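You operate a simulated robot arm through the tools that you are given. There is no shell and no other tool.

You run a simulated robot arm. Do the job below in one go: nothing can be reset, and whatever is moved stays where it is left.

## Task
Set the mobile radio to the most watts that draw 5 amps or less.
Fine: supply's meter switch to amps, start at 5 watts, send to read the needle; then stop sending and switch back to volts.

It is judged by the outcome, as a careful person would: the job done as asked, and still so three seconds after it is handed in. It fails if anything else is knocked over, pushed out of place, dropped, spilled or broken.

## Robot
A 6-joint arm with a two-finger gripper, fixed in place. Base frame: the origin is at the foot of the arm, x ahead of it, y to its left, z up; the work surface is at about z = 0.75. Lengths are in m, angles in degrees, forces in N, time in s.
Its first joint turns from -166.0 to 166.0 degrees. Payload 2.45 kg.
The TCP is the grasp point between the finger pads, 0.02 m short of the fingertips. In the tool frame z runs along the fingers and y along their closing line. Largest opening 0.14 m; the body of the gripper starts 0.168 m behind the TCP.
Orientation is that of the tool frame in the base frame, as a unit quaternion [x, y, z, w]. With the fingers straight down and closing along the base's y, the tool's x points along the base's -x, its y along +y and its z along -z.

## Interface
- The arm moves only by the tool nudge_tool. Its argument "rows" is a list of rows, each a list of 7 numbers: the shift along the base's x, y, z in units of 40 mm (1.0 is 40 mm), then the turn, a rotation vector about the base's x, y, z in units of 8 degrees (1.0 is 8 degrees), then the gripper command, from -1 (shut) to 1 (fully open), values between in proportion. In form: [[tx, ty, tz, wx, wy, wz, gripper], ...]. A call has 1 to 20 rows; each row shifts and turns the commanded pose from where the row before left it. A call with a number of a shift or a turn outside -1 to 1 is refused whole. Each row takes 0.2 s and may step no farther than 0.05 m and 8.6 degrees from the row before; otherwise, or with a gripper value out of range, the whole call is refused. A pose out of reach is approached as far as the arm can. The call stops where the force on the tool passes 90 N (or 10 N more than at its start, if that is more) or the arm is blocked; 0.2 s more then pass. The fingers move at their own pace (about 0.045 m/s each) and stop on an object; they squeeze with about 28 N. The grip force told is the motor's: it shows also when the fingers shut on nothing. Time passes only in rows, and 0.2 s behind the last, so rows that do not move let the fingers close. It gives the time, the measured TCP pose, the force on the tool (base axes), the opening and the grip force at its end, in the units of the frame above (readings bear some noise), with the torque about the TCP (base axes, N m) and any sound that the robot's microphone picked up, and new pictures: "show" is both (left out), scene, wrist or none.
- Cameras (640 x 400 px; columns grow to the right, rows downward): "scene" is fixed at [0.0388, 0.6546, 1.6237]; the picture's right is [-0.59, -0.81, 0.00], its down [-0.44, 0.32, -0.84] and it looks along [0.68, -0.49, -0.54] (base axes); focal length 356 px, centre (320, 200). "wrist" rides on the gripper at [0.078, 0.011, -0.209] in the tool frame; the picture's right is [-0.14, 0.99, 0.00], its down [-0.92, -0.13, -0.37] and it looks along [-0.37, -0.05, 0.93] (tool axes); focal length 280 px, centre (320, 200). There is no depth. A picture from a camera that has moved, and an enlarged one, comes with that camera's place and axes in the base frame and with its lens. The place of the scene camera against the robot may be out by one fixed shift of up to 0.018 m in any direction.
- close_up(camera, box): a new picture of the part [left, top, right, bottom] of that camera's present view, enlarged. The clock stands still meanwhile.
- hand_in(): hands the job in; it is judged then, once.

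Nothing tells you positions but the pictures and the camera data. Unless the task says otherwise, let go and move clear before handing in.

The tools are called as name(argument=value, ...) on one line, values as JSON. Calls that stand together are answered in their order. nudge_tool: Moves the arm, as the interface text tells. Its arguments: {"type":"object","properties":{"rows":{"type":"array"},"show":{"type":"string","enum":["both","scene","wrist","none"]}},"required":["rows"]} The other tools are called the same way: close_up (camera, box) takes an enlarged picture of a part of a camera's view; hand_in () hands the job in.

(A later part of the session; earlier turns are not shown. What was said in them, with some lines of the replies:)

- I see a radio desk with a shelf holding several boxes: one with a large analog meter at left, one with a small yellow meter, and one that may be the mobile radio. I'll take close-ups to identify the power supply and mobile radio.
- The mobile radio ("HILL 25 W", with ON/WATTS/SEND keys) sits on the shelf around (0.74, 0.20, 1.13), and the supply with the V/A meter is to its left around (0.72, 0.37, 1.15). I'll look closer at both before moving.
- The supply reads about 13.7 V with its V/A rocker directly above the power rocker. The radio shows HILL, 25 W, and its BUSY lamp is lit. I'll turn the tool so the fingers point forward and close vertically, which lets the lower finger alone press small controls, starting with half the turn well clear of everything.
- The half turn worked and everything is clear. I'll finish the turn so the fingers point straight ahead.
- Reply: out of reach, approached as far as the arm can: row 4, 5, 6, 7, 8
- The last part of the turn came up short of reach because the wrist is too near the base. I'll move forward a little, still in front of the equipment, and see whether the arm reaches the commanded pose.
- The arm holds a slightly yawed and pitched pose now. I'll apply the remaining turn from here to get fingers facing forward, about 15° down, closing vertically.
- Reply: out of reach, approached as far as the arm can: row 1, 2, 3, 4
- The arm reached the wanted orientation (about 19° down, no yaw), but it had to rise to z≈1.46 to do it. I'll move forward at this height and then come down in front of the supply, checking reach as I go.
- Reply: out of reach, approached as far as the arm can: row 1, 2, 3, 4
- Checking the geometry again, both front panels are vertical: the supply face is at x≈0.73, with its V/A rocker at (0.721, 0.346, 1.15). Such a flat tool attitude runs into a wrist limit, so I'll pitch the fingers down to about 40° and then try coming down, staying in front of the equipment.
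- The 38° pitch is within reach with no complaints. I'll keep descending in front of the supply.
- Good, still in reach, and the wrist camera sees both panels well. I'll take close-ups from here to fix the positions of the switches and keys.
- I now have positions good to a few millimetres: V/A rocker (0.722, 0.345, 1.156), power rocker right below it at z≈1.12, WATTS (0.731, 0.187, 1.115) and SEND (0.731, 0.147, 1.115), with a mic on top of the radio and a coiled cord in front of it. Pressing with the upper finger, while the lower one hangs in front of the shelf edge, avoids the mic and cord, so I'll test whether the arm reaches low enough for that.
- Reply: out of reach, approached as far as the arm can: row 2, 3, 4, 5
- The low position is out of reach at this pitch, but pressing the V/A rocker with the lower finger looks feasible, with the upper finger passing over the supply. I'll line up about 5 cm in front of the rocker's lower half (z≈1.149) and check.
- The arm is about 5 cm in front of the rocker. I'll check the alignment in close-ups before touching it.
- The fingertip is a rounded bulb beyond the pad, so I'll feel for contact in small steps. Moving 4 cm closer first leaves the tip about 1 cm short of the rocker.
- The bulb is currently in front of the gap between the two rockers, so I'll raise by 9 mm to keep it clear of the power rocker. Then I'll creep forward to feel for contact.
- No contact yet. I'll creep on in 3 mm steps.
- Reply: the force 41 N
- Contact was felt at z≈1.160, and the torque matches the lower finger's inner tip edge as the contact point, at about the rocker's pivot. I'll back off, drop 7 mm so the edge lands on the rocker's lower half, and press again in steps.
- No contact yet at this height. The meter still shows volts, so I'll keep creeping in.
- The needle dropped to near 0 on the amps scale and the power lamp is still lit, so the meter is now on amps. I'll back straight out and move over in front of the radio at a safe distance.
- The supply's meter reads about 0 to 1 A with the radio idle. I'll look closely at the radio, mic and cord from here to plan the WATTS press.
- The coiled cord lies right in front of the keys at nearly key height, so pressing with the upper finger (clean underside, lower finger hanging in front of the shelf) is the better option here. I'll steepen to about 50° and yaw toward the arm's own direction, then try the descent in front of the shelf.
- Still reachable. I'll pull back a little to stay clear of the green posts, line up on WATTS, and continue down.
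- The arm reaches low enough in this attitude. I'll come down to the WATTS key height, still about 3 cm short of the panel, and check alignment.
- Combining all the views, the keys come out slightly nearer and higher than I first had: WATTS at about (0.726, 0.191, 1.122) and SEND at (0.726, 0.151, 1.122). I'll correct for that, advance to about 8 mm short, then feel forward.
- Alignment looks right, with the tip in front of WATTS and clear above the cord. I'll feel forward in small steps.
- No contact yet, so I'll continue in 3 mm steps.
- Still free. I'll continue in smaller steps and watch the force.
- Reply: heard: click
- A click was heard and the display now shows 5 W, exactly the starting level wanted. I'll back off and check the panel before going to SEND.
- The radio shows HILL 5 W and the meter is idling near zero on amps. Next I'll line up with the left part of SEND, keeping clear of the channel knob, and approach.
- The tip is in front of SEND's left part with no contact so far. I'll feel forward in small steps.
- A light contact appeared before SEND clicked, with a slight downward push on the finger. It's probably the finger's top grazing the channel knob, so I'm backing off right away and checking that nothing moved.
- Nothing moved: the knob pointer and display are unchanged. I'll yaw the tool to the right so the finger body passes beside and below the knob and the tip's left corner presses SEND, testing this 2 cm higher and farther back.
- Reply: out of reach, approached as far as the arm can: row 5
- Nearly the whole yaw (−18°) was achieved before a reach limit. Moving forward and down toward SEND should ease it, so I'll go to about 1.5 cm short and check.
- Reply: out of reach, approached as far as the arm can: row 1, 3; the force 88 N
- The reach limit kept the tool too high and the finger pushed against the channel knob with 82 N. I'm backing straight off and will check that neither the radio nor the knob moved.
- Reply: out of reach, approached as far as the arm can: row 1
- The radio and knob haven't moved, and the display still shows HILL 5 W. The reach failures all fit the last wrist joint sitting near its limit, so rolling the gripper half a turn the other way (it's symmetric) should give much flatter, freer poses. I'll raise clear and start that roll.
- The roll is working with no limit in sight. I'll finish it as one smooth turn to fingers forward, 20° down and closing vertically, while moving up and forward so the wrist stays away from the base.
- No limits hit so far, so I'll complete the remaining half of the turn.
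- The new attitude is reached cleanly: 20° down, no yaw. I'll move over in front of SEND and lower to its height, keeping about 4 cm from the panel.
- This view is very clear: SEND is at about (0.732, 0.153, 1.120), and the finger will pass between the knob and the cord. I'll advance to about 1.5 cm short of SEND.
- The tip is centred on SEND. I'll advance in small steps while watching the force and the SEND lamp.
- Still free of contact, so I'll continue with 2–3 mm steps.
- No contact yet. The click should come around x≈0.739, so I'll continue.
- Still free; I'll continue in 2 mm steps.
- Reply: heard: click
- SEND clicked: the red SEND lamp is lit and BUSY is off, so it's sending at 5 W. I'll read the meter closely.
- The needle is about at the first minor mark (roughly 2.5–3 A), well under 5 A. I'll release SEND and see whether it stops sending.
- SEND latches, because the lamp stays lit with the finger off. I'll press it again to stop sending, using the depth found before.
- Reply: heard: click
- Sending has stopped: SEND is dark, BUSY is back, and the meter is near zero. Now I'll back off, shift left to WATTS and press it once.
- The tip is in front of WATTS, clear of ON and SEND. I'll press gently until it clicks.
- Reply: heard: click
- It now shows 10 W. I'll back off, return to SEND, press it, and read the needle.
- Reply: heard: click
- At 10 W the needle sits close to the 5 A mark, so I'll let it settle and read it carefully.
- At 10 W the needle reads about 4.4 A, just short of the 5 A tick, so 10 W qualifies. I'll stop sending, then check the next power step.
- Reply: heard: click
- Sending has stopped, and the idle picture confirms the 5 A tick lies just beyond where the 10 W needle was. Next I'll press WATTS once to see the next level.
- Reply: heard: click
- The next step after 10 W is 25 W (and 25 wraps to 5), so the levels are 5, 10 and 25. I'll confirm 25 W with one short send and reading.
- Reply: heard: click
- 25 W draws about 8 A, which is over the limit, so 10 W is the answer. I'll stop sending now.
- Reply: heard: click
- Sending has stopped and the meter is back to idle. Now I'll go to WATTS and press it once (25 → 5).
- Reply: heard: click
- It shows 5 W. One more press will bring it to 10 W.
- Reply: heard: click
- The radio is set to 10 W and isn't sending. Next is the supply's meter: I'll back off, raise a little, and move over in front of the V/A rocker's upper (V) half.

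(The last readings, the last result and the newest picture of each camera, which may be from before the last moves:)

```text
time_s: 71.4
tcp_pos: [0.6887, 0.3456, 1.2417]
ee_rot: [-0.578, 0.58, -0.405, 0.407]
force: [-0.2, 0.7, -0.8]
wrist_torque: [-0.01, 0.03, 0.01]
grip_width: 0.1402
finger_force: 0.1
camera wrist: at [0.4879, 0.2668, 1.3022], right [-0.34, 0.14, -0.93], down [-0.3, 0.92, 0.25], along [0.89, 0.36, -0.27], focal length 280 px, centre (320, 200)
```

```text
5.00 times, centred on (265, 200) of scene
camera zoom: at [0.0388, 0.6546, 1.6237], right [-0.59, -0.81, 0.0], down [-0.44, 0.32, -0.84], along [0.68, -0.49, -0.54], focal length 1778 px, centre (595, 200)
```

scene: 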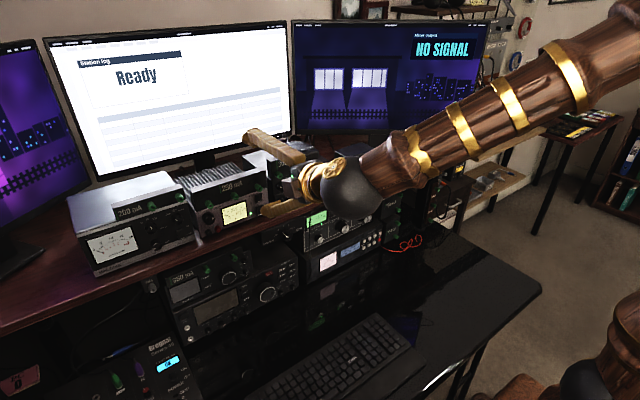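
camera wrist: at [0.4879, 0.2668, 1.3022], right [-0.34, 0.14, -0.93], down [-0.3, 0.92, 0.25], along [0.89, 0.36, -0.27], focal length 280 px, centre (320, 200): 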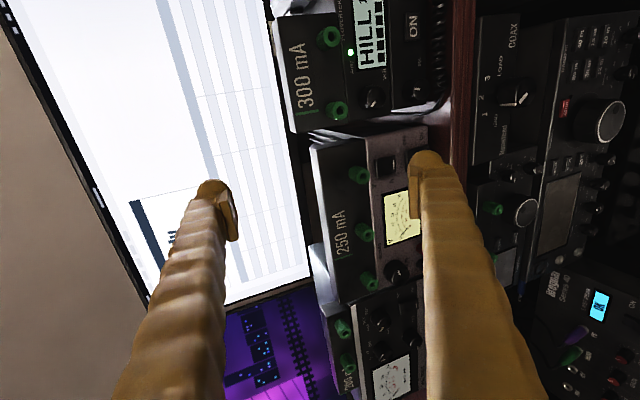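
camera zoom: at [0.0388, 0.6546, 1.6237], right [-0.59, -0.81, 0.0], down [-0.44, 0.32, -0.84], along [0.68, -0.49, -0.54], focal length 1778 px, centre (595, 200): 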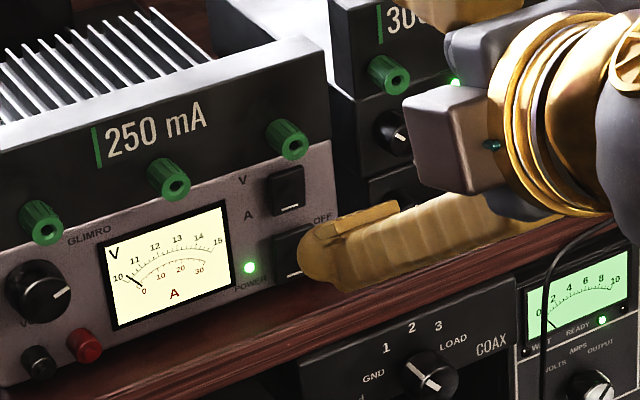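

I'm lined up with the rocker, which sits at (0.725, 0.347, 1.158) from this view. I'll aim the finger edge at z≈1.168 on its upper half, below the green post, and approach to about 1 cm short.

nudge_tool(rows=[[0.4, 0.02, -0.03, 0, 0, 0, 1], [0.4, 0, 0, 0, 0, 0, 1], [0, 0, 0, 0, 0, 0, 1]], show="none")

close_up(camera="wrist", box=[330, 80, 510, 280])

close_up(camera="scene", box=[205, 160, 325, 240])

```text
time_s: 72.2
tcp_pos: [0.7211, 0.3457, 1.2399]
ee_rot: [-0.578, 0.58, -0.405, 0.406]
force: [-0.1, 0.2, -0.4]
wrist_torque: [-0.02, 0.03, 0.04]
grip_width: 0.14
finger_force: 0.1
```

```text
2.00 times, centred on (420, 180) of wrist
camera zoom: at [0.52, 0.2672, 1.3014], right [-0.34, 0.14, -0.93], down [-0.3, 0.92, 0.25], along [0.89, 0.36, -0.27], focal length 561 px, centre (120, 240)
```

zoom: 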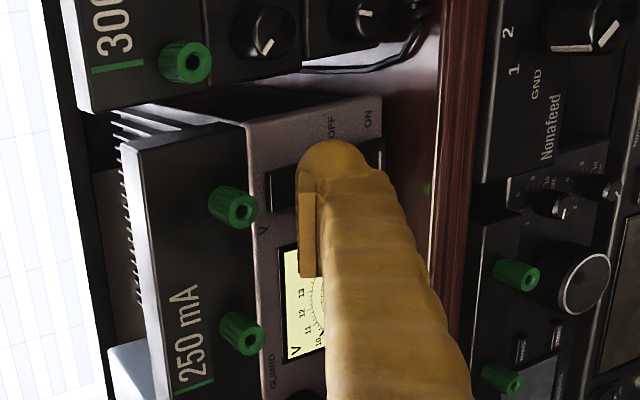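

```text
5.00 times, centred on (265, 200) of scene
camera zoom: at [0.0388, 0.6546, 1.6237], right [-0.59, -0.81, 0.0], down [-0.44, 0.32, -0.84], along [0.68, -0.49, -0.54], focal length 1778 px, centre (595, 200)
```

zoom: 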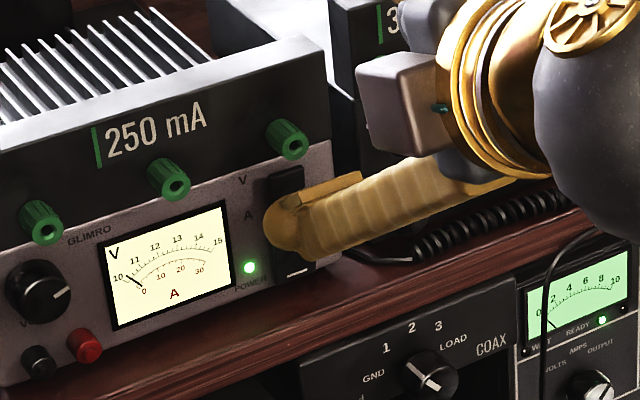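

Aligned on the upper half with clearance to the post and the power rocker. I'll step in with force checks.

nudge_tool(rows=[[0.1, 0, 0, 0, 0, 0, 1], [0, 0, 0, 0, 0, 0, 1]], show="none")

nudge_tool(rows=[[0.075, 0, 0, 0, 0, 0, 1], [0, 0, 0, 0, 0, 0, 1]], show="none")

nudge_tool(rows=[[0.06, 0, 0, 0, 0, 0, 1], [0, 0, 0, 0, 0, 0, 1]], show="none")

close_up(camera="scene", box=[205, 160, 325, 240])

```text
time_s: 72.8
tcp_pos: [0.7239, 0.3449, 1.2416]
ee_rot: [-0.578, 0.581, -0.405, 0.406]
force: [-0.4, 1.0, 0.4]
wrist_torque: [0.02, 0.0, -0.02]
grip_width: 0.1401
finger_force: 0.0
```

```text
time_s: 73.4
tcp_pos: [0.7285, 0.3459, 1.2406]
ee_rot: [-0.578, 0.581, -0.405, 0.406]
force: [0.8, 0.7, -0.6]
wrist_torque: [0.01, 0.0, 0.0]
grip_width: 0.14
finger_force: 0.0
```

```text
time_s: 74.0
tcp_pos: [0.7309, 0.3466, 1.2402]
ee_rot: [-0.578, 0.58, -0.405, 0.407]
force: [-0.2, -0.2, -0.9]
wrist_torque: [-0.02, 0.0, 0.0]
grip_width: 0.1401
finger_force: 0.0
```

```text
5.00 times, centred on (265, 200) of scene
camera zoom: at [0.0388, 0.6546, 1.6237], right [-0.59, -0.81, 0.0], down [-0.44, 0.32, -0.84], along [0.68, -0.49, -0.54], focal length 1778 px, centre (595, 200)
```

zoom: 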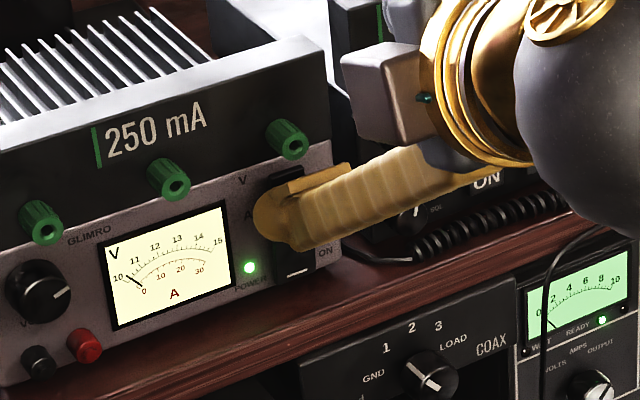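

nudge_tool(rows=[[0.05, 0, 0, 0, 0, 0, 1], [0, 0, 0, 0, 0, 0, 1]], show="none")

nudge_tool(rows=[[0.05, 0, 0, 0, 0, 0, 1], [0, 0, 0, 0, 0, 0, 1]], show="none")

close_up(camera="scene", box=[205, 160, 325, 240])

```text
time_s: 74.6
tcp_pos: [0.7324, 0.3452, 1.2403]
ee_rot: [-0.578, 0.581, -0.405, 0.406]
force: [-0.7, -0.5, 0.2]
wrist_torque: [-0.02, 0.03, 0.03]
grip_width: 0.1398
finger_force: 0.1
```

```text
time_s: 75.2
tcp_pos: [0.7336, 0.3454, 1.241]
ee_rot: [-0.578, 0.58, -0.405, 0.407]
force: [-19.8, -0.5, 8.4]
wrist_torque: [-0.01, 1.59, 0.01]
grip_width: 0.14
finger_force: 0.0
```

```text
5.00 times, centred on (265, 200) of scene
camera zoom: at [0.0388, 0.6546, 1.6237], right [-0.59, -0.81, 0.0], down [-0.44, 0.32, -0.84], along [0.68, -0.49, -0.54], focal length 1778 px, centre (595, 200)
```

zoom: 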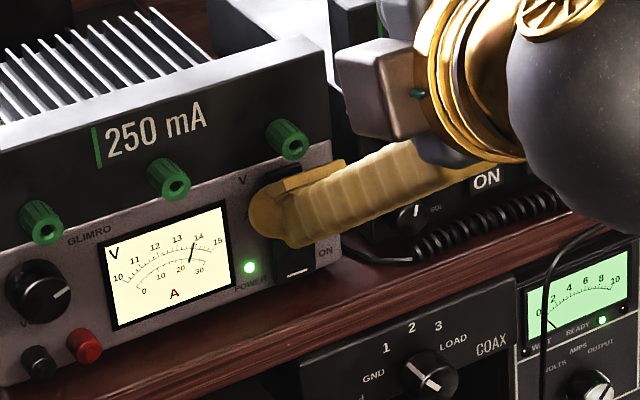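

The meter is back on volts, reading about 13.7 V, and the power lamp is still on. I'll back straight out and retreat well clear.

nudge_tool(rows=[[-0.3, 0, 0, 0, 0, 0, 1], [-0.8, 0, 0, 0, 0, 0, 1], [-0.6, 0, 0.5, 0, 0, 0, 1], [-0.3, 0, 0.9, 0, 0, 0, 1], [0, -0.5, 0.9, 0, 0, 0, 1], [0, -0.5, 0.9, 0, 0, 0, 1], [0, 0, 0, 0, 0, 0, 1]])

close_up(camera="scene", box=[195, 150, 345, 244])

close_up(camera="scene", box=[265, 150, 361, 210])

```text
time_s: 76.8
tcp_pos: [0.6537, 0.3051, 1.3695]
ee_rot: [-0.578, 0.581, -0.404, 0.406]
force: [-0.6, 0.6, 0.3]
wrist_torque: [0.03, -0.03, -0.01]
grip_width: 0.1398
finger_force: 0.1
camera wrist: at [0.4537, 0.2266, 1.4288], right [-0.34, 0.14, -0.93], down [-0.3, 0.92, 0.25], along [0.89, 0.37, -0.27], focal length 280 px, centre (320, 200)
```

scene: 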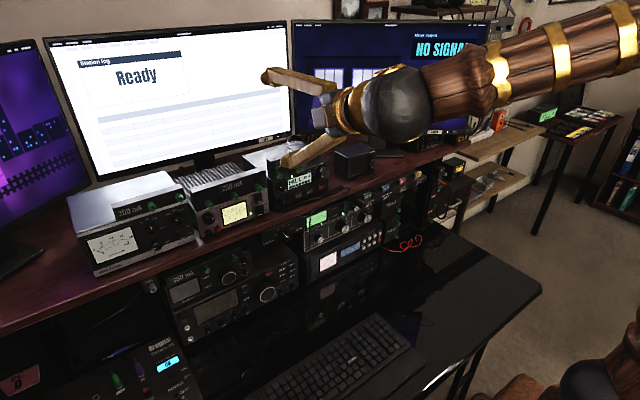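
wrist: 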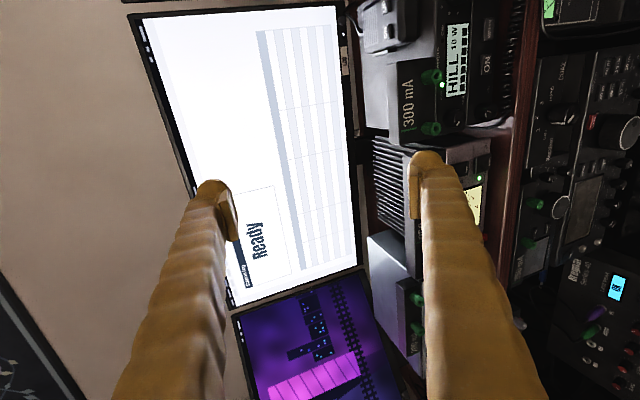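

```text
4.26 times, centred on (270, 197) of scene
camera zoom: at [0.0388, 0.6546, 1.6237], right [-0.59, -0.81, 0.0], down [-0.44, 0.32, -0.84], along [0.68, -0.49, -0.54], focal length 1513 px, centre (533, 213)
```

zoom: 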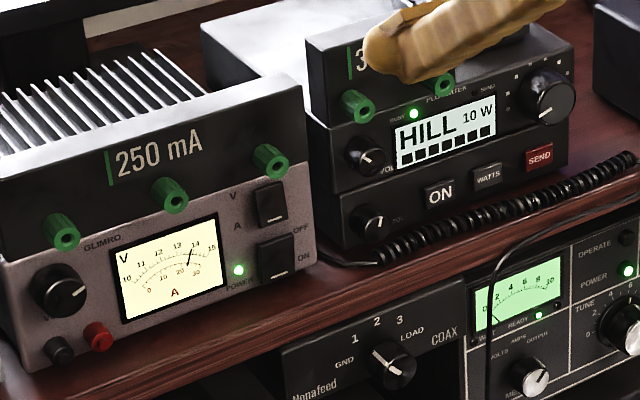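

```text
6.67 times, centred on (313, 180) of scene
camera zoom: at [0.0388, 0.6546, 1.6237], right [-0.59, -0.81, 0.0], down [-0.44, 0.32, -0.84], along [0.68, -0.49, -0.54], focal length 2370 px, centre (367, 333)
```

zoom: 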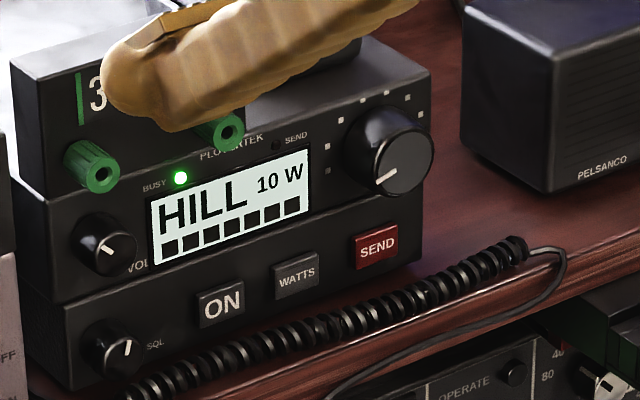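

The radio shows HILL 10 W with SEND dark, and the supply is on with its meter on volts at about 13.7 V. The knobs, cord and mic are where they were and the gripper is clear, so I'm handing in.

hand_in()

```text
The job is handed in.
```

The mobile radio is set to 10 W, the highest level that stays at or under 5 amps. I read each level off the supply's needle, so the currents are approximate:

| Level | Current draw |
|---|---|
| 5 W | about 2.7 A |
| 10 W | about 4.4 A |
| 25 W | about 8 A |

- **Final state:** the radio has stopped sending. The supply is still on, with its meter back on volts at about 13.7 V.
- **Knob contact:** while lining up on the SEND key, the gripper touched the radio's channel knob twice. The first was a light graze; the second pushed with about 82 N. The radio stayed put, the knob did not turn, and the channel still reads HILL.
- **Busy channel:** the radio's BUSY lamp was lit the whole time it wasn't sending. The three short test sends on HILL may have gone out over someone else's signal.
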